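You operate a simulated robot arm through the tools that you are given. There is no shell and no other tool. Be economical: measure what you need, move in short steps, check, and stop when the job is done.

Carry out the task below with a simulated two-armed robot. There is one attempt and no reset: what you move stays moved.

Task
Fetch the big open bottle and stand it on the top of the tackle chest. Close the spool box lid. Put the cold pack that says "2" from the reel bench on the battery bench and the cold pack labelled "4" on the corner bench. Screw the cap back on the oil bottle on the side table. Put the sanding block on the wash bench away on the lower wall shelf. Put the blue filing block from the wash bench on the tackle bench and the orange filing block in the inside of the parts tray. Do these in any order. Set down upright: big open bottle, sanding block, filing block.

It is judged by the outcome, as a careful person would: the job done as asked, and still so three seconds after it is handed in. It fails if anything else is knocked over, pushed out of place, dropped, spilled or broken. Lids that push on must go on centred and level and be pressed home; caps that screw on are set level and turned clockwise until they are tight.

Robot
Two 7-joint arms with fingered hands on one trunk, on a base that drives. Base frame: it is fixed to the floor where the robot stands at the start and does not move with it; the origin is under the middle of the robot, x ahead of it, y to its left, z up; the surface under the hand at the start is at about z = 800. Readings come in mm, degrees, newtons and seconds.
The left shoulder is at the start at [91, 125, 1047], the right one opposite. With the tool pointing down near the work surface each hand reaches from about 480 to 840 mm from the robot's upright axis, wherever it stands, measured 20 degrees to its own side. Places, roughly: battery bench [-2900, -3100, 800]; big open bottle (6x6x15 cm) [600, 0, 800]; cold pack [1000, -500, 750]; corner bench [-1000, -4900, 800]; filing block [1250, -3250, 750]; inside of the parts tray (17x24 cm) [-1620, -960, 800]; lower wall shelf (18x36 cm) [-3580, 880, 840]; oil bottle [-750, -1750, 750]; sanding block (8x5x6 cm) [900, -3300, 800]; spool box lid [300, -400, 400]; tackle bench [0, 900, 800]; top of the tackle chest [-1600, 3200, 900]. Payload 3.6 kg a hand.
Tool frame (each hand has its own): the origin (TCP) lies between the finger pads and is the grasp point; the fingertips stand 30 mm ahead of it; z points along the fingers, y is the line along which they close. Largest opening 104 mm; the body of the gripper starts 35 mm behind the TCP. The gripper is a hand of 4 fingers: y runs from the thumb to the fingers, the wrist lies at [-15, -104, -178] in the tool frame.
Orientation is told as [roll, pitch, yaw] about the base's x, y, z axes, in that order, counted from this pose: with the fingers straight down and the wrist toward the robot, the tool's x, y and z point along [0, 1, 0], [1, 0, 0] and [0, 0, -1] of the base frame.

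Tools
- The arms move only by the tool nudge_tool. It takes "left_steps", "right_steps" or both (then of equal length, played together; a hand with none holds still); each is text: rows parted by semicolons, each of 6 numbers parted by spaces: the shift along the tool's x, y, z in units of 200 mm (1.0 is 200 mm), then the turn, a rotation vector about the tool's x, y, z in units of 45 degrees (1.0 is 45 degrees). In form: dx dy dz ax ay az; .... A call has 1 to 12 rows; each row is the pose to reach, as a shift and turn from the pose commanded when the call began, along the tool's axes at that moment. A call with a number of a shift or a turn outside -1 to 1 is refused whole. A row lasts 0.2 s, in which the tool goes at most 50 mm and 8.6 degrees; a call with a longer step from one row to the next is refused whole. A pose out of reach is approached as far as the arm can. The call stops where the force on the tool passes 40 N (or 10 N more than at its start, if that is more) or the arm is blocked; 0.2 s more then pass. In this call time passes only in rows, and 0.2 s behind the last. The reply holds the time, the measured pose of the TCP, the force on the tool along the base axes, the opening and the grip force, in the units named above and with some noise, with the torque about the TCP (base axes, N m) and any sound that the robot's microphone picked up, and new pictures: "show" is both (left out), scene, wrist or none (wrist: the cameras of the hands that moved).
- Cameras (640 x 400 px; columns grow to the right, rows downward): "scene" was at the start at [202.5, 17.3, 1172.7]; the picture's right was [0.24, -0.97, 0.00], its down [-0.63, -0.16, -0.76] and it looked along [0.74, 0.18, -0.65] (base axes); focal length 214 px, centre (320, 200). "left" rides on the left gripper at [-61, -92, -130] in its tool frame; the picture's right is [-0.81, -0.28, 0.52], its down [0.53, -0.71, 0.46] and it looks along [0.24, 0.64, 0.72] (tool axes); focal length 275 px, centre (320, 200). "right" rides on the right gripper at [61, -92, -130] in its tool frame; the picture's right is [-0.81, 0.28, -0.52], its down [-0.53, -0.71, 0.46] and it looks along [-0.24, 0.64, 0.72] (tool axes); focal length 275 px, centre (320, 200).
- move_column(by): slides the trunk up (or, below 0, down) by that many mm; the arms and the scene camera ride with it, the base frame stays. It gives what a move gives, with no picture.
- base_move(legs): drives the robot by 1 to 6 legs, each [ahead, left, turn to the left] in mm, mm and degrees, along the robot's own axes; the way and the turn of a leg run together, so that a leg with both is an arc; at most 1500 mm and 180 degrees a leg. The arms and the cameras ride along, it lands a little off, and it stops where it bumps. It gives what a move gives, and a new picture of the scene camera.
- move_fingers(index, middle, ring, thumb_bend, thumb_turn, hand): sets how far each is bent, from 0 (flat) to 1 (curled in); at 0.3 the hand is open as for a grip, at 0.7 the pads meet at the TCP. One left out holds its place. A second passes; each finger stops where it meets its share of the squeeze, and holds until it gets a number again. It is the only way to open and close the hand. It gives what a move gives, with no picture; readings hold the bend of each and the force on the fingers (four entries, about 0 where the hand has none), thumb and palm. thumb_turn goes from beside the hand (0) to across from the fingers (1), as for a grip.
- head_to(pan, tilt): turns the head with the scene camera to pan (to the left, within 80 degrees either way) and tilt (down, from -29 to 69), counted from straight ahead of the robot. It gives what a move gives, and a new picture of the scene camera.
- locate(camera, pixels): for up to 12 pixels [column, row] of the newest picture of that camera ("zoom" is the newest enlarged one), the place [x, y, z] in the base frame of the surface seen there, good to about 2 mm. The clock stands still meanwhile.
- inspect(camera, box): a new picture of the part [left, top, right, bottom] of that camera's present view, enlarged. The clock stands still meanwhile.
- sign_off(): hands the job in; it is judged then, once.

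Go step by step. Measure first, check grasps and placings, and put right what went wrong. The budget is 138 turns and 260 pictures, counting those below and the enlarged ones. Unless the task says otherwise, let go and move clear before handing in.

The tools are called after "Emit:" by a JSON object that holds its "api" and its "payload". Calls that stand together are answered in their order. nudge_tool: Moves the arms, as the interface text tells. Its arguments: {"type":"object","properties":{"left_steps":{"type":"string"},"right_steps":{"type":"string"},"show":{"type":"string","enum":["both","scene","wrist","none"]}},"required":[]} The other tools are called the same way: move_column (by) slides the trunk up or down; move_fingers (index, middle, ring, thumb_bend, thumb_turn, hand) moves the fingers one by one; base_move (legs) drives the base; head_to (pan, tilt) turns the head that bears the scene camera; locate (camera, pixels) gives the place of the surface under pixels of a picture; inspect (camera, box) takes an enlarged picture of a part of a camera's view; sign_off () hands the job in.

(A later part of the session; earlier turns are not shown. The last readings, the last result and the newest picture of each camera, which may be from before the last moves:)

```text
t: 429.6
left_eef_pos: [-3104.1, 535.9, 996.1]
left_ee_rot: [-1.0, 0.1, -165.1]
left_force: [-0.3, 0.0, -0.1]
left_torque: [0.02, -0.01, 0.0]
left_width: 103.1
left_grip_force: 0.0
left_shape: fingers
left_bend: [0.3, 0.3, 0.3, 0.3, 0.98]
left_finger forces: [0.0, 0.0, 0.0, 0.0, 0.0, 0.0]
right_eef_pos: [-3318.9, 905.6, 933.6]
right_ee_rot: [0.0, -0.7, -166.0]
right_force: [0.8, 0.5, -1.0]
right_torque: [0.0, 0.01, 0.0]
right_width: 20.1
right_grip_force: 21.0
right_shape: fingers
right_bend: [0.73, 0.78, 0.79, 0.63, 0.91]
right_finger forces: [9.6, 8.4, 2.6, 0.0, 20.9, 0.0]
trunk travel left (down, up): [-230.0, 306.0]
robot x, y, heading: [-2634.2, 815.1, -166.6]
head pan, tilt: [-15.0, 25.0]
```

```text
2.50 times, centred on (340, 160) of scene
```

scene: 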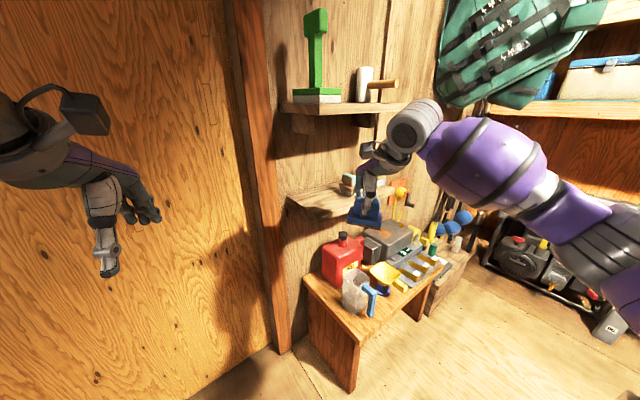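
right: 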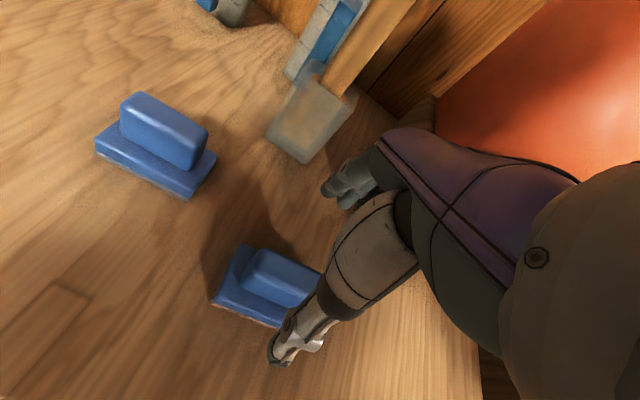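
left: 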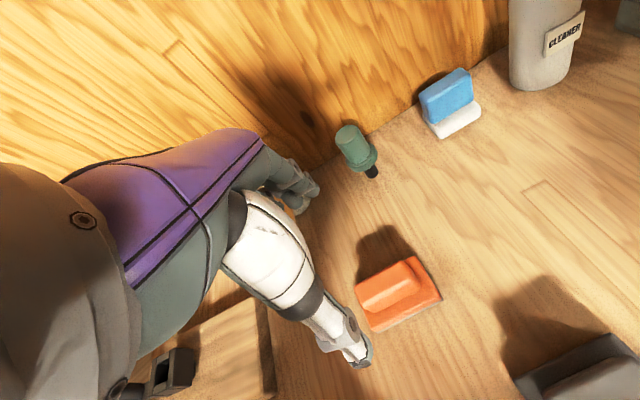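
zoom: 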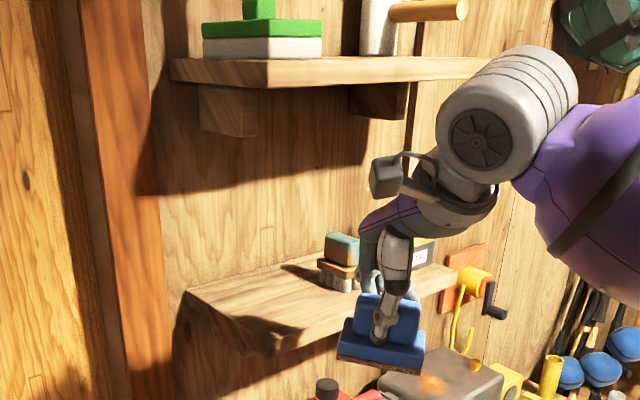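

Refined: the shelf's front-left corner is (-3418,811), inward direction 216°; a brush stands farther right. Target P=(-3499,820). I yaw the hand +22°, pull back 50 mm, drive 150 mm in, and check.

Emit:
{"api": "nudge_tool", "payload": {"right_steps": "0 -0.08 0.01 0 0 -0.12; 0 -0.16 0.02 0 0 -0.24; 0 -0.25 0.03 0 0 -0.37; 0 -0.25 0.035 0 0 -0.49", "show": "none"}}

Emit:
{"api": "base_move", "payload": {"legs": [[150, 0, 0]]}}

Emit:
{"api": "inspect", "payload": {"camera": "scene", "box": [260, 80, 420, 240]}}

```text
t: 430.6
left_eef_pos: [-3104.0, 536.2, 996.4]
left_ee_rot: [-0.8, 0.0, -165.0]
left_force: [-0.5, -0.3, 0.1]
left_torque: [-0.01, 0.0, -0.01]
left_width: 103.1
left_grip_force: 0.0
left_shape: fingers
left_bend: [0.3, 0.3, 0.3, 0.3, 0.98]
left_finger forces: [0.0, 0.0, 0.0, 0.1, 0.1, 0.0]
right_eef_pos: [-3270.3, 917.0, 925.7]
right_ee_rot: [-0.2, -0.6, -144.0]
right_force: [-0.5, -0.1, -1.7]
right_torque: [-0.01, -0.01, -0.01]
right_width: 19.8
right_grip_force: 21.2
right_shape: fingers
right_bend: [0.73, 0.78, 0.79, 0.63, 0.91]
right_finger forces: [9.7, 8.7, 2.7, 0.0, 21.0, 0.1]
trunk travel left (down, up): [-230.0, 306.0]
robot x, y, heading: [-2632.5, 810.8, -166.5]
head pan, tilt: [-15.0, 25.0]
```

```text
t: 432.0
left_eef_pos: [-3251.1, 502.5, 995.7]
left_ee_rot: [-1.0, 0.0, -165.4]
left_force: [-0.5, 0.7, -0.5]
left_torque: [0.02, -0.02, 0.02]
left_width: 102.7
left_grip_force: 0.0
left_shape: fingers
left_bend: [0.3, 0.3, 0.3, 0.3, 0.98]
left_finger forces: [0.0, 0.1, 0.0, 0.0, 0.1, 0.0]
right_eef_pos: [-3416.2, 883.8, 925.4]
right_ee_rot: [-0.3, -0.8, -144.2]
right_force: [0.4, -0.5, -1.8]
right_torque: [-0.06, 0.05, 0.0]
right_width: 20.0
right_grip_force: 21.0
right_shape: fingers
right_bend: [0.73, 0.78, 0.79, 0.63, 0.91]
right_finger forces: [9.7, 8.6, 2.7, 0.0, 20.9, 0.0]
trunk travel left (down, up): [-230.0, 306.0]
robot x, y, heading: [-2776.0, 777.7, -166.7]
head pan, tilt: [-15.0, 25.0]
```

scene: 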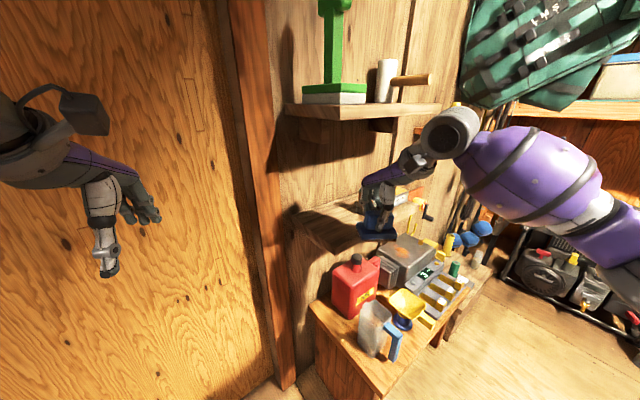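

```text
2.50 times, centred on (340, 160) of scene
```

zoom: 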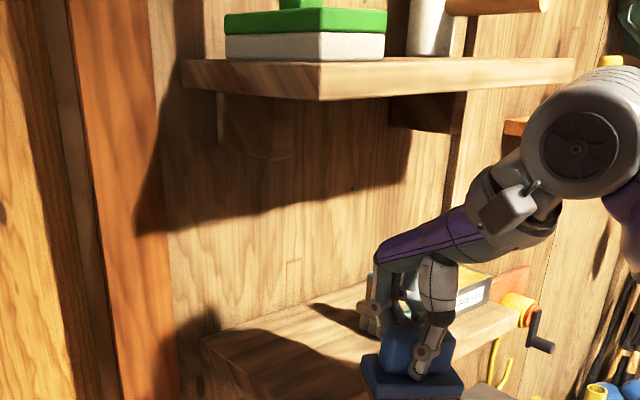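

I slide the block in 105 mm at this height and then lower to just above the shelf.

Emit:
{"api": "nudge_tool", "payload": {"right_steps": "0.01 0.11 0 0 0 0; 0.017 0.22 0 0 0 0; 0.017 0.33 0 0 0 0; 0.017 0.43 0 0 0 0; 0.017 0.524 0 0 0 0; 0.017 0.524 0.06 0 0 0; 0.017 0.524 0.1 0 0 0", "show": "none"}}

Emit:
{"api": "inspect", "payload": {"camera": "scene", "box": [260, 80, 420, 240]}}

Emit:
{"api": "nudge_tool", "payload": {"right_steps": "0 0 0.015 0 0 0; 0 0 0.03 0 0 0; 0 0 0.04 0 0 0", "show": "none"}}

```text
t: 433.6
left_eef_pos: [-3250.5, 502.5, 996.4]
left_ee_rot: [-0.9, 0.1, -165.3]
left_force: [0.1, 0.2, 0.0]
left_torque: [-0.01, 0.0, 0.01]
left_width: 102.8
left_grip_force: 0.0
left_shape: fingers
left_bend: [0.3, 0.3, 0.3, 0.3, 0.98]
left_finger forces: [0.0, 0.0, 0.1, 0.0, 0.0, 0.0]
right_eef_pos: [-3499.2, 819.1, 907.4]
right_ee_rot: [-0.2, -0.7, -144.2]
right_force: [-1.0, 0.3, -0.9]
right_torque: [-0.01, 0.01, 0.0]
right_width: 19.7
right_grip_force: 20.8
right_shape: fingers
right_bend: [0.73, 0.78, 0.79, 0.63, 0.91]
right_finger forces: [9.6, 8.7, 2.8, 0.0, 20.9, 0.1]
trunk travel left (down, up): [-230.0, 306.0]
robot x, y, heading: [-2773.8, 777.7, -166.4]
head pan, tilt: [-15.0, 25.0]
```

```text
2.50 times, centred on (340, 160) of scene
```

zoom: 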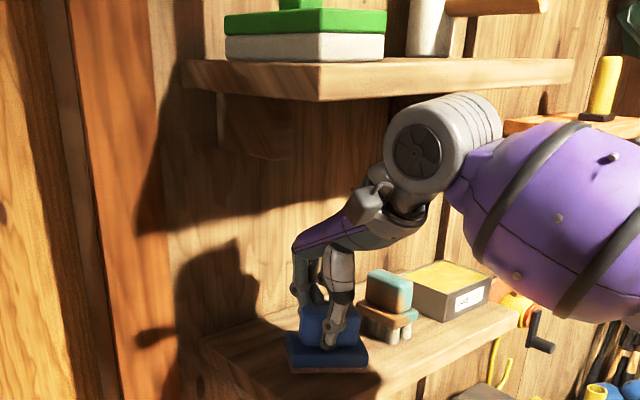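

```text
t: 434.4
left_eef_pos: [-3249.8, 503.0, 996.6]
left_ee_rot: [-0.8, 0.0, -165.2]
left_force: [0.2, 0.3, -0.6]
left_torque: [0.0, -0.01, 0.02]
left_width: 103.3
left_grip_force: 0.1
left_shape: fingers
left_bend: [0.3, 0.3, 0.3, 0.3, 0.98]
left_finger forces: [0.0, 0.0, 0.1, 0.1, 0.1, 0.1]
right_eef_pos: [-3498.7, 818.9, 899.8]
right_ee_rot: [-0.3, -0.9, -144.3]
right_force: [0.2, 0.6, -0.6]
right_torque: [0.02, -0.02, 0.02]
right_width: 19.8
right_grip_force: 20.7
right_shape: fingers
right_bend: [0.73, 0.78, 0.79, 0.63, 0.91]
right_finger forces: [9.5, 8.7, 3.0, 0.0, 21.0, 0.0]
trunk travel left (down, up): [-230.0, 306.0]
robot x, y, heading: [-2776.9, 781.9, -166.9]
head pan, tilt: [-15.0, 25.0]
```

The block is down on the shelf. I release, rise 40 mm, pull straight out, then retrace my way back through the gap and around to the wash bench for the blue block.

Emit:
{"api": "nudge_tool", "payload": {"right_steps": "0 0 0.008 0 0 0; 0 0 0.016 0 0 0", "show": "none"}}

Emit:
{"api": "move_fingers", "payload": {"hand": "right", "index": 0.35, "middle": 0.35, "ring": 0.35, "thumb_bend": 0.3}}

Emit:
{"api": "nudge_tool", "payload": {"right_steps": "0 0 -0.1 0 0 0; 0 0 -0.22 0 0 0; 0 -0.15 -0.22 0 0 0; 0 -0.3 -0.22 0 0 0; 0 -0.5 -0.22 0 0 0; 0 -0.7 -0.22 0 0 0; 0 -0.9 -0.22 0 0 0", "show": "scene"}}

Emit:
{"api": "base_move", "payload": {"legs": [[-250, 0, 0]]}}

Emit:
{"api": "move_column", "payload": {"by": 150}}

Emit:
{"api": "base_move", "payload": {"legs": [[185, 662, 0], [0, 0, -83], [-1350, 0, 0], [-1436, -36, 0], [0, 0, -163.8]]}}

```text
t: 435.0
left_eef_pos: [-3251.2, 502.2, 995.8]
left_ee_rot: [-0.9, 0.0, -165.4]
left_force: [-0.4, -0.1, -0.6]
left_torque: [0.02, 0.01, -0.02]
left_width: 103.2
left_grip_force: 0.0
left_shape: fingers
left_bend: [0.3, 0.3, 0.3, 0.3, 0.98]
left_finger forces: [0.1, 0.0, 0.0, 0.0, 0.1, 0.0]
right_eef_pos: [-3499.5, 820.1, 897.5]
right_ee_rot: [-0.3, -0.9, -144.2]
right_force: [-1.2, -1.4, 4.2]
right_torque: [0.23, -0.15, 0.02]
right_width: 20.0
right_grip_force: 22.4
right_shape: fingers
right_bend: [0.73, 0.78, 0.8, 0.63, 0.91]
right_finger forces: [9.1, 9.4, 4.6, 0.0, 21.8, 0.0]
trunk travel left (down, up): [-230.0, 306.0]
robot x, y, heading: [-2776.3, 779.0, -166.9]
head pan, tilt: [-15.0, 25.0]
```

```text
t: 436.0
left_eef_pos: [-3250.6, 503.0, 996.1]
left_ee_rot: [-0.9, -0.1, -165.2]
left_force: [-0.5, -0.1, 0.3]
left_torque: [-0.01, 0.0, -0.02]
left_width: 103.0
left_grip_force: 0.1
left_shape: fingers
left_bend: [0.3, 0.3, 0.3, 0.3, 0.98]
left_finger forces: [0.0, 0.0, 0.0, 0.0, 0.0, 0.0]
right_eef_pos: [-3499.8, 819.2, 897.1]
right_ee_rot: [-0.2, -0.7, -144.3]
right_force: [0.1, -0.6, 0.3]
right_torque: [0.02, 0.0, 0.0]
right_width: 96.5
right_grip_force: 0.0
right_shape: fingers
right_bend: [0.35, 0.35, 0.35, 0.3, 0.97]
right_finger forces: [0.0, 0.1, 0.0, 0.0, 0.0, 0.0]
trunk travel left (down, up): [-230.0, 306.0]
robot x, y, heading: [-2776.9, 777.7, -166.5]
head pan, tilt: [-15.0, 25.0]
```

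```text
t: 437.6
left_eef_pos: [-3249.7, 503.1, 995.8]
left_ee_rot: [-1.0, -0.2, -165.3]
left_force: [0.3, 0.5, 0.3]
left_torque: [0.0, -0.01, 0.0]
left_width: 103.0
left_grip_force: 0.0
left_shape: fingers
left_bend: [0.3, 0.3, 0.3, 0.3, 0.98]
left_finger forces: [0.0, 0.1, 0.0, 0.0, 0.0, 0.1]
right_eef_pos: [-3352.9, 925.7, 938.2]
right_ee_rot: [-0.3, -0.8, -144.1]
right_force: [-0.1, 0.4, -0.6]
right_torque: [-0.03, 0.0, 0.04]
right_width: 96.5
right_grip_force: 0.1
right_shape: fingers
right_bend: [0.35, 0.35, 0.35, 0.3, 0.97]
right_finger forces: [0.1, 0.1, 0.1, 0.0, 0.0, 0.1]
trunk travel left (down, up): [-230.0, 306.0]
robot x, y, heading: [-2772.3, 777.4, -166.7]
head pan, tilt: [-15.0, 25.0]
```

scene: 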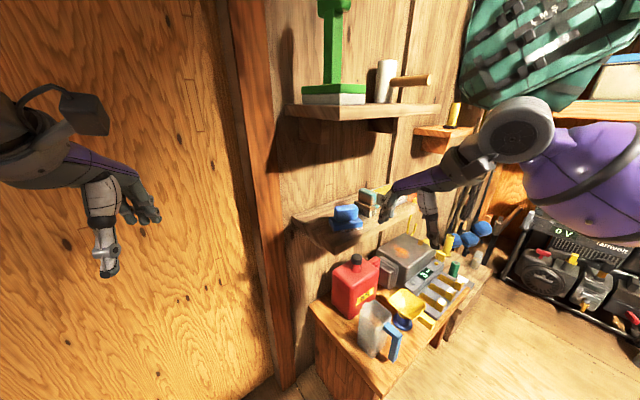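

```text
t: 439.4
left_eef_pos: [-3005.6, 560.3, 995.7]
left_ee_rot: [-0.8, -0.1, -165.1]
left_force: [0.5, 0.0, -0.4]
left_torque: [0.02, 0.0, 0.01]
left_width: 103.0
left_grip_force: 0.1
left_shape: fingers
left_bend: [0.3, 0.3, 0.3, 0.3, 0.98]
left_finger forces: [0.1, 0.0, 0.0, 0.0, 0.1, 0.0]
right_eef_pos: [-3107.9, 982.8, 937.9]
right_ee_rot: [-0.1, -0.8, -144.1]
right_force: [-0.4, -0.4, 0.2]
right_torque: [0.0, 0.0, 0.02]
right_width: 96.9
right_grip_force: 0.1
right_shape: fingers
right_bend: [0.35, 0.35, 0.35, 0.3, 0.97]
right_finger forces: [0.0, 0.1, 0.1, 0.0, 0.1, 0.0]
trunk travel left (down, up): [-230.0, 306.0]
robot x, y, heading: [-2532.0, 836.1, -166.7]
head pan, tilt: [-15.0, 25.0]
```

scene: 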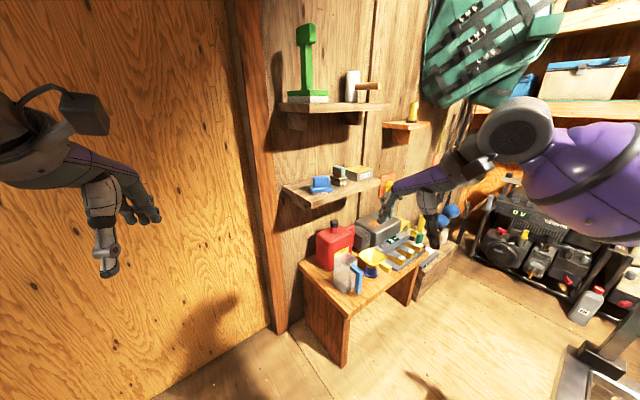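

```text
t: 441.1
left_eef_pos: [-3005.8, 560.1, 1145.9]
left_ee_rot: [-0.8, -0.1, -165.2]
left_force: [-0.2, 0.1, -0.5]
left_torque: [-0.01, 0.01, 0.0]
left_width: 103.2
left_grip_force: 0.1
left_shape: fingers
left_bend: [0.3, 0.3, 0.3, 0.3, 0.98]
left_finger forces: [0.0, 0.0, 0.1, 0.1, 0.0, 0.1]
right_eef_pos: [-3106.9, 981.5, 1088.3]
right_ee_rot: [-0.2, -0.7, -144.0]
right_force: [0.5, 0.6, -0.5]
right_torque: [0.0, 0.01, -0.02]
right_width: 96.8
right_grip_force: 0.1
right_shape: fingers
right_bend: [0.35, 0.35, 0.35, 0.3, 0.97]
right_finger forces: [0.0, 0.0, 0.0, 0.1, 0.0, 0.0]
trunk travel left (down, up): [-380.0, 156.0]
robot x, y, heading: [-2534.9, 836.2, -166.7]
head pan, tilt: [-15.0, 25.0]
```

```text
t: 446.6
left_eef_pos: [-3027.4, -58.6, 1147.8]
left_ee_rot: [-0.9, 0.1, -167.9]
left_force: [18.7, 15.0, 2.3]
left_torque: [-0.22, 0.28, -0.32]
left_width: 103.0
left_grip_force: 11.7
left_shape: fingers
left_bend: [0.3, 0.35, 0.37, 0.3, 0.98]
left_finger forces: [0.1, 14.3, 9.3, 0.0, 0.0, 0.1]
right_eef_pos: [-3129.0, 354.7, 1089.7]
right_ee_rot: [-0.1, -0.8, -144.6]
right_force: [-0.1, 0.0, -0.5]
right_torque: [-0.01, -0.03, 0.01]
right_width: 96.7
right_grip_force: 0.1
right_shape: fingers
right_bend: [0.35, 0.35, 0.35, 0.3, 0.97]
right_finger forces: [0.0, 0.0, 0.0, 0.0, 0.0, 0.1]
trunk travel left (down, up): [-380.0, 156.0]
robot x, y, heading: [-2555.1, 199.5, -166.8]
head pan, tilt: [-15.0, 25.0]
stopped in leg 1: the force on the tool passed its limit at 46 N (the readings are from after the stop); the commanded pose is now the measured one
```

scene: 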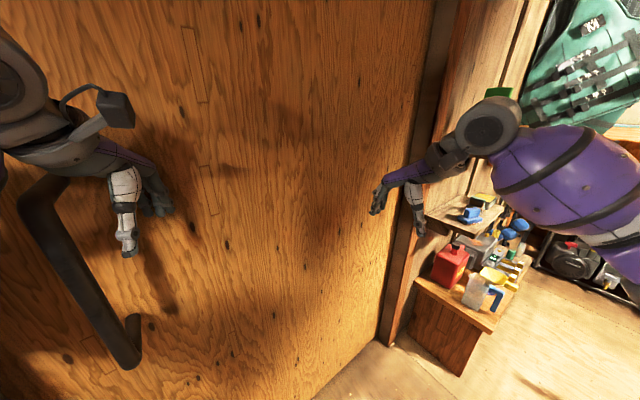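

The left fingers bumped the fixed door lightly (the sanding block stands well on its shelf). I back away first, then follow the route back through the gap to the wash bench.

Emit:
{"api": "base_move", "payload": {"legs": [[-200, 0, 0], [0, 0, -83], [-169, 222, 0], [-1201, -4, 0], [-1436, -36, 0], [0, 0, -163.7]]}}

Emit:
{"api": "base_move", "payload": {"legs": [[1313, 597, 0], [6, 866, 0], [260, 388, 0]]}}

Emit:
{"api": "move_column", "payload": {"by": -95}}

Emit:
{"api": "head_to", "payload": {"pan": -5, "tilt": 40}}

```text
t: 473.2
left_eef_pos: [-1080.1, -2775.8, 1146.4]
left_ee_rot: [-0.9, 0.2, -56.3]
left_force: [0.7, 0.5, 0.1]
left_torque: [0.03, -0.01, 0.0]
left_width: 103.0
left_grip_force: 0.1
left_shape: fingers
left_bend: [0.3, 0.3, 0.3, 0.3, 0.97]
left_finger forces: [0.0, 0.0, 0.0, 0.0, 0.0, 0.1]
right_eef_pos: [-1431.6, -3020.6, 1088.8]
right_ee_rot: [-0.2, -0.8, -33.5]
right_force: [-0.7, -0.2, 0.9]
right_torque: [0.04, -0.03, -0.01]
right_width: 96.7
right_grip_force: 0.1
right_shape: fingers
right_bend: [0.35, 0.35, 0.35, 0.3, 0.97]
right_finger forces: [0.1, 0.1, 0.0, 0.1, 0.0, 0.0]
trunk travel left (down, up): [-380.0, 156.0]
robot x, y, heading: [-1497.0, -2428.5, -55.9]
head pan, tilt: [-15.0, 25.0]
```

scene: 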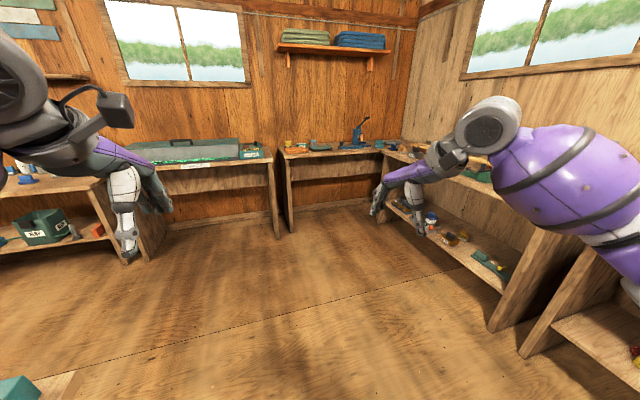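

```text
t: 476.5
left_eef_pos: [-704.8, -3091.2, 1144.5]
left_ee_rot: [-0.8, 0.3, -56.1]
left_force: [-0.1, -0.7, -0.6]
left_torque: [0.02, 0.07, -0.02]
left_width: 102.9
left_grip_force: 0.2
left_shape: fingers
left_bend: [0.3, 0.3, 0.3, 0.3, 0.97]
left_finger forces: [0.1, 0.0, 0.0, 0.0, 0.0, 0.0]
right_eef_pos: [-1057.9, -3336.7, 1086.7]
right_ee_rot: [-0.2, -0.6, -33.3]
right_force: [0.4, -0.9, -0.8]
right_torque: [0.07, 0.04, -0.01]
right_width: 96.8
right_grip_force: 0.0
right_shape: fingers
right_bend: [0.35, 0.35, 0.35, 0.3, 0.97]
right_finger forces: [0.1, 0.1, 0.1, 0.1, 0.1, 0.0]
trunk travel left (down, up): [-380.0, 156.0]
robot x, y, heading: [-1124.6, -2743.0, -55.9]
head pan, tilt: [-15.0, 25.0]
stopped in leg 1: the robot was blocked; the commanded pose is now the measured one
```

scene: 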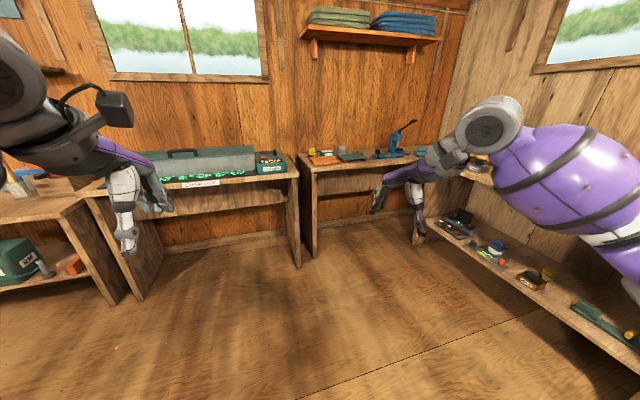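

```text
t: 477.8
left_eef_pos: [-708.1, -3086.9, 1051.3]
left_ee_rot: [-1.0, -0.1, -56.2]
left_force: [0.2, 0.1, -0.5]
left_torque: [0.04, 0.01, -0.02]
left_width: 102.9
left_grip_force: 0.2
left_shape: fingers
left_bend: [0.3, 0.3, 0.3, 0.3, 0.97]
left_finger forces: [0.0, 0.0, 0.0, 0.0, 0.0, 0.0]
right_eef_pos: [-1058.9, -3331.3, 994.2]
right_ee_rot: [-0.3, -0.9, -33.4]
right_force: [-0.1, 0.2, -0.1]
right_torque: [0.0, -0.02, 0.01]
right_width: 96.7
right_grip_force: 0.0
right_shape: fingers
right_bend: [0.35, 0.35, 0.35, 0.3, 0.97]
right_finger forces: [0.0, 0.1, 0.1, 0.1, 0.1, 0.1]
trunk travel left (down, up): [-285.0, 251.0]
robot x, y, heading: [-1124.4, -2743.0, -56.0]
head pan, tilt: [-15.0, 25.0]
```

```text
t: 478.6
left_eef_pos: [-706.9, -3086.5, 1050.9]
left_ee_rot: [-0.8, 0.0, -56.1]
left_force: [1.0, 0.3, 0.1]
left_torque: [-0.02, 0.03, 0.0]
left_width: 103.1
left_grip_force: 0.1
left_shape: fingers
left_bend: [0.3, 0.3, 0.3, 0.3, 0.97]
left_finger forces: [0.1, 0.0, 0.0, 0.0, 0.0, 0.1]
right_eef_pos: [-1060.5, -3332.5, 993.3]
right_ee_rot: [-0.3, -0.8, -33.4]
right_force: [0.1, -0.1, 0.7]
right_torque: [-0.01, 0.03, 0.01]
right_width: 96.9
right_grip_force: 0.1
right_shape: fingers
right_bend: [0.35, 0.35, 0.35, 0.3, 0.97]
right_finger forces: [0.0, 0.0, 0.0, 0.0, 0.1, 0.0]
trunk travel left (down, up): [-285.0, 251.0]
robot x, y, heading: [-1125.6, -2742.7, -55.9]
head pan, tilt: [-5.0, 40.0]
```

scene: 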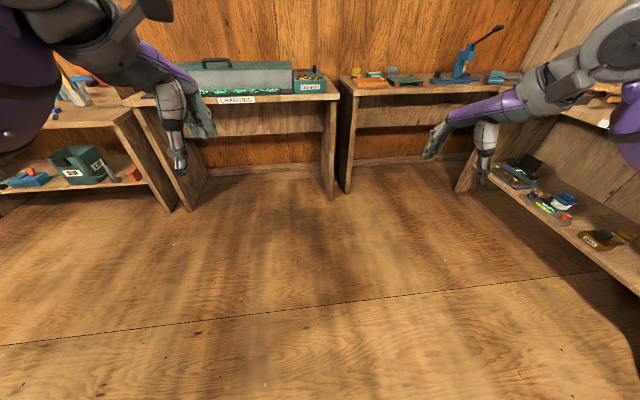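

The base touched the island's south corner and stopped. I go round it with more room, to the stance for the blue block.

Emit:
{"api": "base_move", "payload": {"legs": [[356, -241, 0], [462, 683, 0], [-49, 878, 0], [244, 399, 0], [0, 0, 2.4]]}}

Emit:
{"api": "inspect", "payload": {"camera": "scene", "box": [320, 130, 480, 260]}}

```text
t: 499.1
left_eef_pos: [1305.5, -2971.1, 1052.7]
left_ee_rot: [-1.0, 0.0, -54.5]
left_force: [-0.6, 0.0, 0.6]
left_torque: [-0.04, 0.02, 0.02]
left_width: 103.3
left_grip_force: 0.1
left_shape: fingers
left_bend: [0.3, 0.3, 0.3, 0.3, 0.97]
left_finger forces: [0.0, 0.1, 0.0, 0.0, 0.1, 0.0]
right_eef_pos: [961.2, -3225.8, 993.8]
right_ee_rot: [-0.3, -0.8, -31.7]
right_force: [-0.6, -0.8, 0.6]
right_torque: [0.04, 0.04, -0.01]
right_width: 96.5
right_grip_force: 0.0
right_shape: fingers
right_bend: [0.35, 0.35, 0.35, 0.3, 0.97]
right_finger forces: [0.0, 0.1, 0.0, 0.1, 0.0, 0.0]
trunk travel left (down, up): [-285.0, 251.0]
robot x, y, heading: [876.4, -2637.3, -54.0]
head pan, tilt: [-5.0, 40.0]
```

scene: 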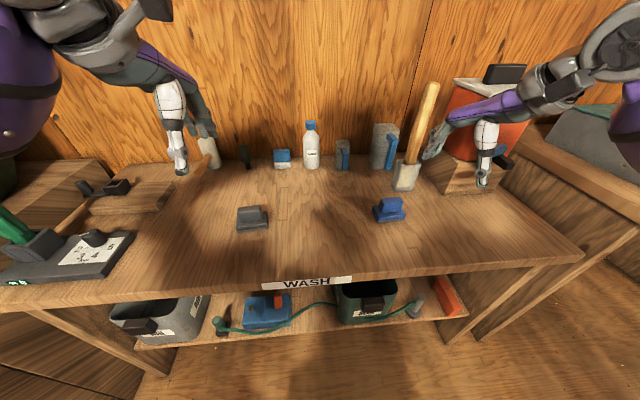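

```text
3.08 times, centred on (400, 195) of scene
```

zoom: 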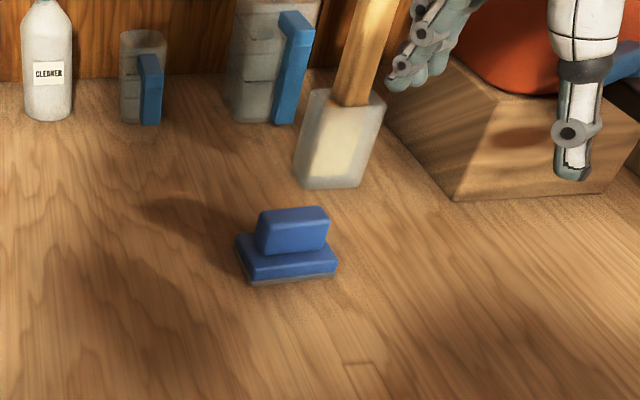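

Blue block at its place. I bring the right hand over (1053,-3290) and check with the wrist camera.

Emit:
{"api": "locate", "payload": {"camera": "zoom", "pixels": [[265, 235], [322, 235], [295, 215], [295, 275], [295, 245], [340, 185], [300, 180]]}}

Emit:
{"api": "nudge_tool", "payload": {"right_steps": "-0.005 0.1 0.02 0 0 0.09; -0.01 0.2 0.08 0 0 0.18; -0.015 0.3 0.2 0 0 0.27; -0.02 0.4 0.34 0 0 0.36; -0.025 0.5 0.5 0 0 0.45; -0.03 0.56 0.66 0 0 0.5", "show": "wrist"}}

```text
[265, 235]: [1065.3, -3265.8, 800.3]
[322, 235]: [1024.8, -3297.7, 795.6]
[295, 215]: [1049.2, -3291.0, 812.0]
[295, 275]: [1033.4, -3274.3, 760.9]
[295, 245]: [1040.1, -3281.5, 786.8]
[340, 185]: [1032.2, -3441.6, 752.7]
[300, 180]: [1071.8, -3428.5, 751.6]
```

```text
t: 500.5
left_eef_pos: [1305.9, -2970.4, 1051.7]
left_ee_rot: [-0.9, 0.1, -54.5]
left_force: [-0.4, -0.8, -0.3]
left_torque: [-0.04, 0.02, 0.03]
left_width: 102.9
left_grip_force: 0.1
left_shape: fingers
left_bend: [0.3, 0.3, 0.3, 0.3, 0.97]
left_finger forces: [0.0, 0.0, 0.0, 0.0, 0.0, 0.1]
right_eef_pos: [1053.7, -3290.1, 864.0]
right_ee_rot: [0.1, -1.0, -54.3]
right_force: [0.4, 0.3, 0.3]
right_torque: [0.03, -0.03, 0.01]
right_width: 96.8
right_grip_force: 0.0
right_shape: fingers
right_bend: [0.35, 0.35, 0.35, 0.3, 0.97]
right_finger forces: [0.0, 0.0, 0.0, 0.1, 0.0, 0.0]
trunk travel left (down, up): [-285.0, 251.0]
robot x, y, heading: [876.4, -2635.3, -54.2]
head pan, tilt: [-5.0, 40.0]
```

right: 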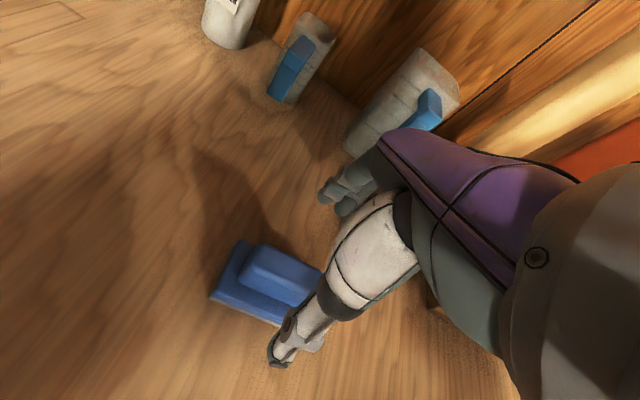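

Aligned (grip centre (1052,-3291)). I descend, close, lift, and then drive to a viewpoint of the tackle bench at about (-330,-250).

Emit:
{"api": "nudge_tool", "payload": {"right_steps": "0 -0.025 0.1 0 0 0; 0 -0.025 0.2 0 0 0; 0 -0.025 0.28 0 0 0", "show": "none"}}

Emit:
{"api": "move_fingers", "payload": {"hand": "right", "index": 0.8, "middle": 0.8, "ring": 0.8, "thumb_bend": 0.8}}

Emit:
{"api": "nudge_tool", "payload": {"right_steps": "0 0 -0.1 0 0 0; 0 0 -0.3 0 0 0; 0 0 -0.5 0 0 0; 0 0 -0.7 0 0 0; 0 0 -0.9 0 0 0; 0 0 -1 0 0 0", "show": "none"}}

Emit:
{"api": "base_move", "payload": {"legs": [[-481, -178, 0], [0, 0, 144], [700, 0, 0], [500, 500, 0], [850, 280, 0]]}}

Emit:
{"api": "head_to", "payload": {"pan": -10, "tilt": 38}}

```text
t: 501.3
left_eef_pos: [1305.4, -2970.6, 1052.1]
left_ee_rot: [-0.9, 0.0, -54.6]
left_force: [0.3, 0.1, 0.0]
left_torque: [0.01, 0.03, 0.0]
left_width: 103.0
left_grip_force: 0.2
left_shape: fingers
left_bend: [0.3, 0.3, 0.3, 0.3, 0.97]
left_finger forces: [0.0, 0.0, 0.0, 0.0, 0.0, 0.0]
right_eef_pos: [1051.9, -3287.5, 806.0]
right_ee_rot: [0.2, -0.9, -54.2]
right_force: [0.1, 0.7, -0.5]
right_torque: [-0.02, 0.0, 0.02]
right_width: 96.5
right_grip_force: 0.0
right_shape: fingers
right_bend: [0.35, 0.35, 0.35, 0.3, 0.97]
right_finger forces: [0.1, 0.0, 0.1, 0.0, 0.0, 0.1]
trunk travel left (down, up): [-285.0, 251.0]
robot x, y, heading: [877.7, -2633.9, -54.1]
head pan, tilt: [-5.0, 40.0]
```

```text
t: 502.3
left_eef_pos: [1304.8, -2970.8, 1051.5]
left_ee_rot: [-0.9, 0.1, -54.5]
left_force: [-0.8, 0.2, 0.4]
left_torque: [-0.01, 0.0, 0.0]
left_width: 103.1
left_grip_force: 0.0
left_shape: fingers
left_bend: [0.3, 0.3, 0.3, 0.3, 0.97]
left_finger forces: [0.0, 0.1, 0.1, 0.0, 0.0, 0.0]
right_eef_pos: [1051.6, -3287.5, 807.1]
right_ee_rot: [0.1, -0.9, -54.3]
right_force: [0.1, -0.7, -0.2]
right_torque: [0.01, 0.08, 0.03]
right_width: 21.6
right_grip_force: 24.1
right_shape: fingers
right_bend: [0.74, 0.77, 0.79, 0.59, 0.92]
right_finger forces: [9.4, 9.9, 5.0, 0.0, 23.7, 0.0]
trunk travel left (down, up): [-285.0, 251.0]
robot x, y, heading: [873.8, -2637.4, -54.2]
head pan, tilt: [-5.0, 40.0]
```

```text
t: 503.7
left_eef_pos: [1304.9, -2970.4, 1052.1]
left_ee_rot: [-1.0, 0.1, -54.5]
left_force: [0.0, 1.1, -1.3]
left_torque: [-0.01, -0.04, 0.02]
left_width: 103.3
left_grip_force: 0.1
left_shape: fingers
left_bend: [0.3, 0.3, 0.3, 0.3, 0.97]
left_finger forces: [0.0, 0.0, 0.1, 0.1, 0.1, 0.0]
right_eef_pos: [1049.2, -3286.0, 1006.9]
right_ee_rot: [0.0, -0.8, -54.4]
right_force: [-0.3, -0.1, -1.3]
right_torque: [-0.02, -0.01, 0.03]
right_width: 21.9
right_grip_force: 22.6
right_shape: fingers
right_bend: [0.74, 0.78, 0.79, 0.6, 0.92]
right_finger forces: [10.0, 8.4, 4.1, 0.0, 22.6, 0.0]
trunk travel left (down, up): [-285.0, 251.0]
robot x, y, heading: [878.8, -2635.8, -54.1]
head pan, tilt: [-5.0, 40.0]
```

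```text
t: 525.0
left_eef_pos: [-435.6, 258.6, 1051.5]
left_ee_rot: [-0.9, 0.1, 88.2]
left_force: [0.2, -0.5, -0.2]
left_torque: [-0.04, 0.0, 0.02]
left_width: 102.8
left_grip_force: 0.0
left_shape: fingers
left_bend: [0.3, 0.3, 0.3, 0.3, 0.97]
left_finger forces: [0.0, 0.1, 0.0, 0.0, 0.1, 0.0]
right_eef_pos: [-39.8, 353.7, 1006.9]
right_ee_rot: [0.0, -0.8, 88.4]
right_force: [-0.6, -0.3, -1.0]
right_torque: [0.03, -0.03, -0.01]
right_width: 21.0
right_grip_force: 21.3
right_shape: fingers
right_bend: [0.74, 0.78, 0.79, 0.6, 0.92]
right_finger forces: [9.4, 8.1, 3.6, 0.1, 21.0, 0.0]
trunk travel left (down, up): [-285.0, 251.0]
robot x, y, heading: [-295.7, -264.1, 88.7]
head pan, tilt: [-5.0, 40.0]
```

scene: 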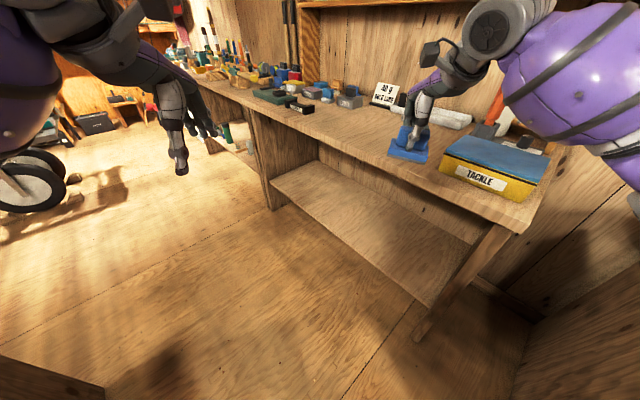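

```text
t: 525.7
left_eef_pos: [-434.8, 257.7, 1051.7]
left_ee_rot: [-0.9, 0.0, 88.2]
left_force: [1.0, 1.1, 0.7]
left_torque: [-0.03, 0.06, 0.03]
left_width: 103.0
left_grip_force: 0.0
left_shape: fingers
left_bend: [0.3, 0.3, 0.3, 0.3, 0.97]
left_finger forces: [0.0, 0.0, 0.0, 0.0, 0.1, 0.0]
right_eef_pos: [-39.2, 353.1, 1005.1]
right_ee_rot: [-0.1, -0.7, 88.4]
right_force: [-0.2, -0.7, -2.2]
right_torque: [0.02, -0.05, 0.01]
right_width: 21.0
right_grip_force: 21.1
right_shape: fingers
right_bend: [0.74, 0.78, 0.79, 0.6, 0.92]
right_finger forces: [9.4, 7.9, 3.5, 0.0, 21.0, 0.1]
trunk travel left (down, up): [-285.0, 251.0]
robot x, y, heading: [-297.7, -268.7, 88.6]
head pan, tilt: [-10.0, 38.0]
```

scene: 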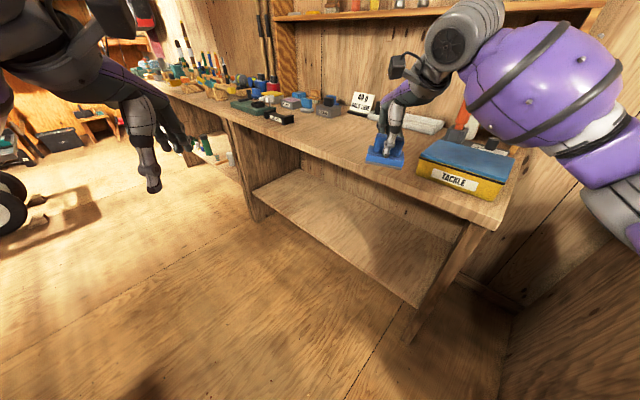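

The tackle bench has a wide free strip between the black item (280,118) and the TACKLE box. I measure it.

Emit:
{"api": "locate", "payload": {"camera": "scene", "pixels": [[340, 135], [355, 150], [320, 130], [350, 165], [330, 120], [420, 175], [300, 125], [335, 150], [380, 120]]}}

```text
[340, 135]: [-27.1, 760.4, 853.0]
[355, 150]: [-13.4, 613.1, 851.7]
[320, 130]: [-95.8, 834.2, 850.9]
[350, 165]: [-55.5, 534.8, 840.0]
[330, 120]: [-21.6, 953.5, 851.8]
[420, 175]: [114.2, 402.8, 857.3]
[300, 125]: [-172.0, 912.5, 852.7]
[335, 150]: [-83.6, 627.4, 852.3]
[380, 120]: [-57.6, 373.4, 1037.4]
```

Bench top z 852; target (10,670). I drive 300 ahead, set the blue block down there, release and lift.

Emit:
{"api": "base_move", "payload": {"legs": [[300, 0, 0]]}}

Emit:
{"api": "nudge_tool", "payload": {"right_steps": "-0.1 0.04 0.1 0 0 0; -0.21 0.085 0.2 0 0 0; -0.21 0.085 0.35 0 0 0; -0.21 0.085 0.44 0 0 0; -0.21 0.085 0.47 0 0 0; -0.21 0.085 0.49 0 0 0; -0.21 0.085 0.505 0 0 0", "show": "none"}}

Emit:
{"api": "inspect", "payload": {"camera": "scene", "box": [320, 100, 520, 260]}}

```text
t: 527.7
left_eef_pos: [-427.5, 556.4, 1052.7]
left_ee_rot: [-0.9, 0.1, 88.2]
left_force: [-0.5, -0.2, 0.7]
left_torque: [-0.06, -0.01, -0.01]
left_width: 103.0
left_grip_force: 0.0
left_shape: fingers
left_bend: [0.3, 0.3, 0.3, 0.3, 0.97]
left_finger forces: [0.0, 0.1, 0.0, 0.1, 0.0, 0.1]
right_eef_pos: [-31.7, 650.2, 1005.3]
right_ee_rot: [0.1, -0.8, 88.4]
right_force: [-0.6, 0.0, -2.0]
right_torque: [0.02, -0.01, 0.01]
right_width: 20.9
right_grip_force: 21.5
right_shape: fingers
right_bend: [0.74, 0.78, 0.79, 0.6, 0.92]
right_finger forces: [9.4, 8.1, 3.5, 0.0, 21.1, 0.0]
trunk travel left (down, up): [-285.0, 251.0]
robot x, y, heading: [-293.3, 35.5, 88.5]
head pan, tilt: [-10.0, 38.0]
```

scene: 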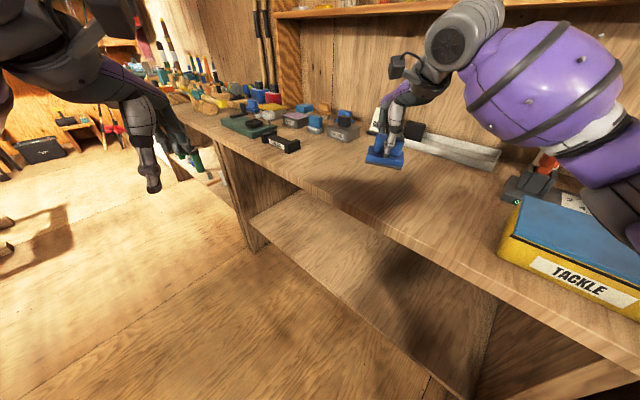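

```text
t: 529.3
left_eef_pos: [-427.7, 555.7, 1052.2]
left_ee_rot: [-1.0, 0.0, 88.2]
left_force: [0.9, -0.1, 0.8]
left_torque: [-0.03, 0.0, 0.01]
left_width: 103.1
left_grip_force: 0.0
left_shape: fingers
left_bend: [0.3, 0.3, 0.3, 0.3, 0.97]
left_finger forces: [0.0, 0.0, 0.0, 0.0, 0.0, 0.1]
right_eef_pos: [8.5, 667.9, 906.1]
right_ee_rot: [0.1, -1.1, 88.2]
right_force: [-0.5, 1.7, 5.5]
right_torque: [-0.26, -0.09, -0.01]
right_width: 20.9
right_grip_force: 22.5
right_shape: fingers
right_bend: [0.74, 0.78, 0.79, 0.6, 0.92]
right_finger forces: [8.9, 8.7, 4.8, 0.0, 23.3, 0.0]
trunk travel left (down, up): [-285.0, 251.0]
robot x, y, heading: [-290.1, 30.7, 88.5]
head pan, tilt: [-10.0, 38.0]
```

```text
2.50 times, centred on (420, 180) of scene
```

zoom: 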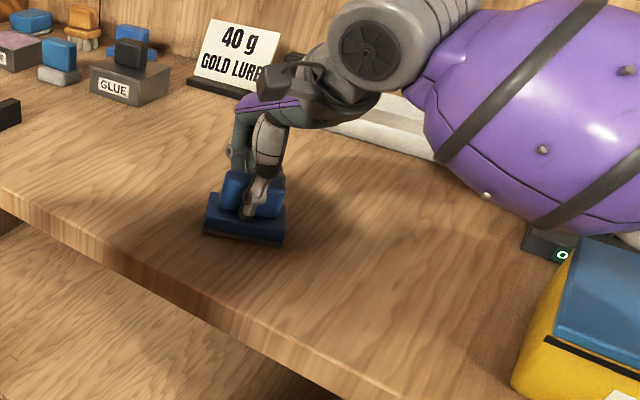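

The blue block is down. I release, lift, then turn to the big bottle (stance as at the start, heading about -12°) and rotate the left hand for a side grasp: yaw right 90°, then tilt 45° forward.

Emit:
{"api": "move_fingers", "payload": {"hand": "right", "index": 0.3, "middle": 0.3, "ring": 0.3, "thumb_bend": 0.3}}

Emit:
{"api": "nudge_tool", "payload": {"right_steps": "0 0 -0.15 0 0 0; 0 0 -0.35 0 0 0; 0 0 -0.55 0 0 0; 0 0 -0.75 0 0 0; 0 0 -0.95 0 0 0; 0 -0.2 -0.95 0 0 0; 0 -0.4 -0.95 0 0 0", "show": "none"}}

Emit:
{"api": "base_move", "payload": {"legs": [[-60, 0, 0], [0, 0, -100], [270, 0, 0]]}}

Emit:
{"api": "nudge_tool", "payload": {"left_steps": "0 0 0 0 0 0.167; 0 0 0 0 0 0.333; 0 0 0 0 0 0.5; 0 0 0 0 0 0.667; 0 0 0 0 0 0.833; 0 0 0 0 0 1", "show": "none"}}

Emit:
{"api": "nudge_tool", "payload": {"left_steps": "0 0 0 0 0 0.167; 0 0 0 0 0 0.333; 0 0 0 0 0 0.5; 0 0 0 0 0 0.667; 0 0 0 0 0 0.833; 0 0 0 0 0 1", "show": "none"}}

Emit:
{"api": "nudge_tool", "payload": {"left_steps": "0 0 0 0 0.167 0; 0 0 0 0 0.333 0; 0 0 0 0 0.5 0; 0 0 0 0 0.667 0; 0 0 0 0 0.833 0; 0 0 0 0 1 0", "show": "none"}}

Emit:
{"api": "head_to", "payload": {"pan": 5, "tilt": 35}}

```text
t: 530.3
left_eef_pos: [-426.9, 556.0, 1051.9]
left_ee_rot: [-0.9, 0.1, 88.2]
left_force: [-0.3, -0.5, -0.7]
left_torque: [0.02, 0.04, -0.01]
left_width: 103.1
left_grip_force: 0.0
left_shape: fingers
left_bend: [0.3, 0.3, 0.3, 0.3, 0.97]
left_finger forces: [0.1, 0.0, 0.1, 0.0, 0.1, 0.0]
right_eef_pos: [9.1, 668.7, 905.3]
right_ee_rot: [-0.1, -0.9, 88.4]
right_force: [0.3, -0.8, -0.6]
right_torque: [0.05, 0.02, 0.01]
right_width: 102.8
right_grip_force: 0.0
right_shape: fingers
right_bend: [0.3, 0.3, 0.3, 0.3, 0.97]
right_finger forces: [0.0, 0.0, 0.1, 0.0, 0.1, 0.0]
trunk travel left (down, up): [-285.0, 251.0]
robot x, y, heading: [-287.2, 34.3, 88.4]
head pan, tilt: [-10.0, 38.0]
```

```text
t: 531.9
left_eef_pos: [-426.8, 555.2, 1051.6]
left_ee_rot: [-0.9, -0.1, 88.2]
left_force: [-0.2, 0.1, 0.3]
left_torque: [0.02, 0.0, -0.01]
left_width: 102.8
left_grip_force: 0.0
left_shape: fingers
left_bend: [0.3, 0.3, 0.3, 0.3, 0.97]
left_finger forces: [0.0, 0.0, 0.0, 0.0, 0.0, 0.0]
right_eef_pos: [8.8, 584.5, 1095.7]
right_ee_rot: [0.1, -0.9, 88.3]
right_force: [-0.3, 1.5, -0.3]
right_torque: [0.04, 0.01, 0.01]
right_width: 102.9
right_grip_force: 0.1
right_shape: fingers
right_bend: [0.3, 0.3, 0.3, 0.3, 0.97]
right_finger forces: [0.0, 0.1, 0.1, 0.1, 0.0, 0.1]
trunk travel left (down, up): [-285.0, 251.0]
robot x, y, heading: [-293.5, 33.8, 88.7]
head pan, tilt: [-10.0, 38.0]
```

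```text
t: 538.5
left_eef_pos: [508.3, -27.1, 1050.4]
left_ee_rot: [-0.9, 0.1, -11.2]
left_force: [0.2, 1.0, 0.0]
left_torque: [-0.02, 0.02, 0.0]
left_width: 103.0
left_grip_force: 0.0
left_shape: fingers
left_bend: [0.3, 0.3, 0.3, 0.3, 0.97]
left_finger forces: [0.0, 0.1, 0.0, 0.0, 0.1, 0.0]
right_eef_pos: [466.7, -462.3, 1094.1]
right_ee_rot: [-0.1, -0.8, -10.9]
right_force: [0.4, -0.1, -0.4]
right_torque: [-0.02, -0.01, -0.07]
right_width: 103.0
right_grip_force: 0.1
right_shape: fingers
right_bend: [0.3, 0.3, 0.3, 0.3, 0.97]
right_finger forces: [0.0, 0.0, 0.0, 0.0, 0.1, 0.0]
trunk travel left (down, up): [-285.0, 251.0]
robot x, y, heading: [-32.4, -79.2, -10.5]
head pan, tilt: [-10.0, 38.0]
```

scene: 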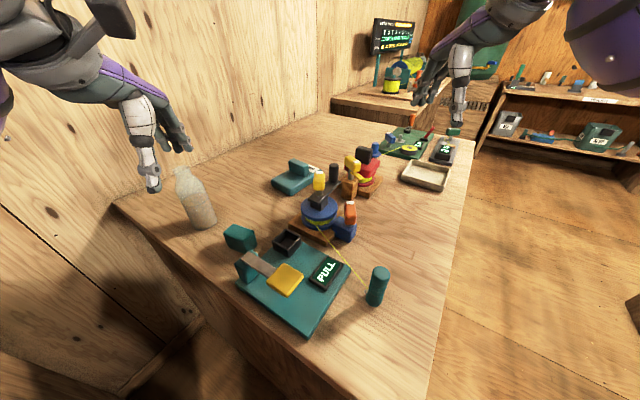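

```text
t: 539.9
left_eef_pos: [507.8, -26.2, 1051.1]
left_ee_rot: [-0.6, -0.7, -56.3]
left_force: [-0.2, 0.2, 0.1]
left_torque: [-0.01, 0.02, 0.01]
left_width: 103.0
left_grip_force: 0.1
left_shape: fingers
left_bend: [0.3, 0.3, 0.3, 0.3, 0.97]
left_finger forces: [0.0, 0.0, 0.0, 0.0, 0.1, 0.1]
right_eef_pos: [466.1, -461.5, 1093.7]
right_ee_rot: [-0.1, -1.0, -11.0]
right_force: [-0.4, 0.6, 0.2]
right_torque: [-0.03, -0.03, 0.0]
right_width: 102.8
right_grip_force: 0.1
right_shape: fingers
right_bend: [0.3, 0.3, 0.3, 0.3, 0.97]
right_finger forces: [0.0, 0.0, 0.0, 0.1, 0.1, 0.1]
trunk travel left (down, up): [-285.0, 251.0]
robot x, y, heading: [-32.3, -75.9, -10.7]
head pan, tilt: [-10.0, 38.0]
```

```text
t: 541.3
left_eef_pos: [507.2, -26.1, 1051.3]
left_ee_rot: [0.0, -1.0, -101.1]
left_force: [0.2, 0.4, -0.5]
left_torque: [0.0, 0.04, -0.01]
left_width: 103.1
left_grip_force: 0.0
left_shape: fingers
left_bend: [0.3, 0.3, 0.3, 0.3, 0.97]
left_finger forces: [0.0, 0.0, 0.0, 0.0, 0.0, 0.1]
right_eef_pos: [466.1, -460.5, 1096.4]
right_ee_rot: [0.0, -1.0, -11.0]
right_force: [0.3, 0.4, -0.3]
right_torque: [0.0, -0.01, 0.04]
right_width: 102.8
right_grip_force: 0.1
right_shape: fingers
right_bend: [0.3, 0.3, 0.3, 0.3, 0.97]
right_finger forces: [0.1, 0.0, 0.0, 0.0, 0.1, 0.1]
trunk travel left (down, up): [-285.0, 251.0]
robot x, y, heading: [-31.4, -75.2, -11.0]
head pan, tilt: [-10.0, 38.0]
```

```text
t: 542.7
left_eef_pos: [508.2, -27.2, 1052.8]
left_ee_rot: [45.1, -1.0, -101.1]
left_force: [0.6, 0.4, -0.4]
left_torque: [-0.03, 0.05, 0.0]
left_width: 102.9
left_grip_force: 0.0
left_shape: fingers
left_bend: [0.3, 0.3, 0.3, 0.3, 0.97]
left_finger forces: [0.0, 0.0, 0.0, 0.1, 0.0, 0.0]
right_eef_pos: [466.1, -461.6, 1095.7]
right_ee_rot: [0.0, -1.0, -10.9]
right_force: [-0.9, 0.8, 0.5]
right_torque: [0.03, -0.01, 0.0]
right_width: 102.9
right_grip_force: 0.0
right_shape: fingers
right_bend: [0.3, 0.3, 0.3, 0.3, 0.97]
right_finger forces: [0.1, 0.0, 0.0, 0.0, 0.0, 0.0]
trunk travel left (down, up): [-285.0, 251.0]
robot x, y, heading: [-34.5, -77.6, -10.6]
head pan, tilt: [-10.0, 38.0]
```

```text
t: 543.5
left_eef_pos: [508.5, -25.4, 1052.5]
left_ee_rot: [44.9, -1.0, -101.1]
left_force: [0.4, 0.0, 0.2]
left_torque: [-0.03, -0.01, -0.02]
left_width: 103.4
left_grip_force: 0.0
left_shape: fingers
left_bend: [0.3, 0.3, 0.3, 0.3, 0.97]
left_finger forces: [0.0, 0.0, 0.1, 0.0, 0.1, 0.0]
right_eef_pos: [465.1, -460.9, 1095.6]
right_ee_rot: [0.0, -0.9, -10.9]
right_force: [-1.0, 0.5, 0.7]
right_torque: [0.01, -0.02, 0.01]
right_width: 102.9
right_grip_force: 0.0
right_shape: fingers
right_bend: [0.3, 0.3, 0.3, 0.3, 0.97]
right_finger forces: [0.0, 0.1, 0.1, 0.1, 0.0, 0.0]
trunk travel left (down, up): [-285.0, 251.0]
robot x, y, heading: [-33.9, -75.0, -10.9]
head pan, tilt: [5.0, 35.0]
```

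scene: 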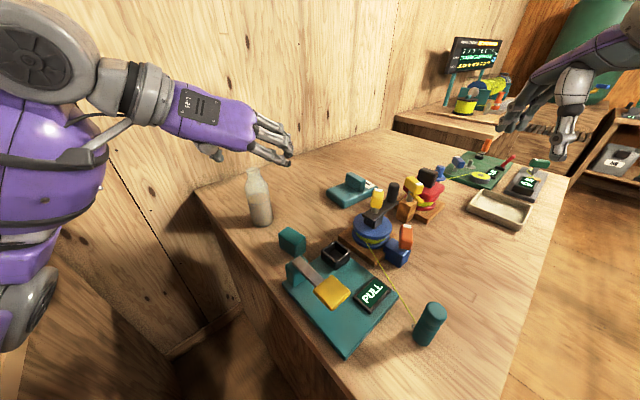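

The hand now points forward-down with a horizontal closing line. I measure the bottle.

Emit:
{"api": "inspect", "payload": {"camera": "scene", "box": [220, 150, 310, 240]}}

Emit:
{"api": "locate", "payload": {"camera": "zoom", "pixels": [[205, 300], [250, 300], [300, 300], [250, 200], [195, 200], [285, 200], [230, 110], [290, 350], [250, 340], [220, 250], [270, 250], [240, 130]]}}

```text
4.44 times, centred on (265, 195) of scene
```

zoom: 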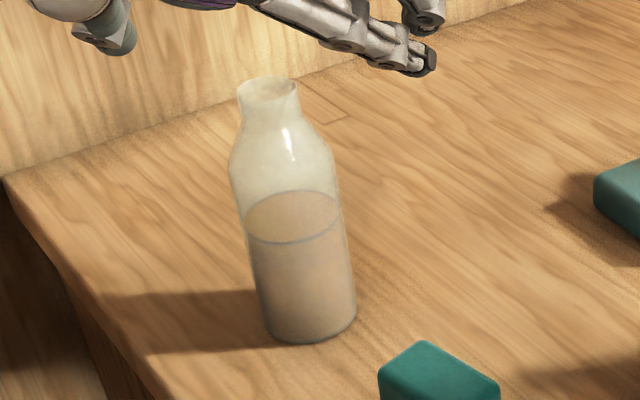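

```text
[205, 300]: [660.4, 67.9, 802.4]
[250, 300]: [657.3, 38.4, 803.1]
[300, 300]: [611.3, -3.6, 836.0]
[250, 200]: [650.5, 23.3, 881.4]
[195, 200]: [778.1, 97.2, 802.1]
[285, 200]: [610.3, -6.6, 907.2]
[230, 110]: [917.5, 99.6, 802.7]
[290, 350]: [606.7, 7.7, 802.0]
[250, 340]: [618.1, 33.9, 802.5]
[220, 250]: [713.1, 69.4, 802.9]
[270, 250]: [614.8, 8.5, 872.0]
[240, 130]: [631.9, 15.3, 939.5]
```

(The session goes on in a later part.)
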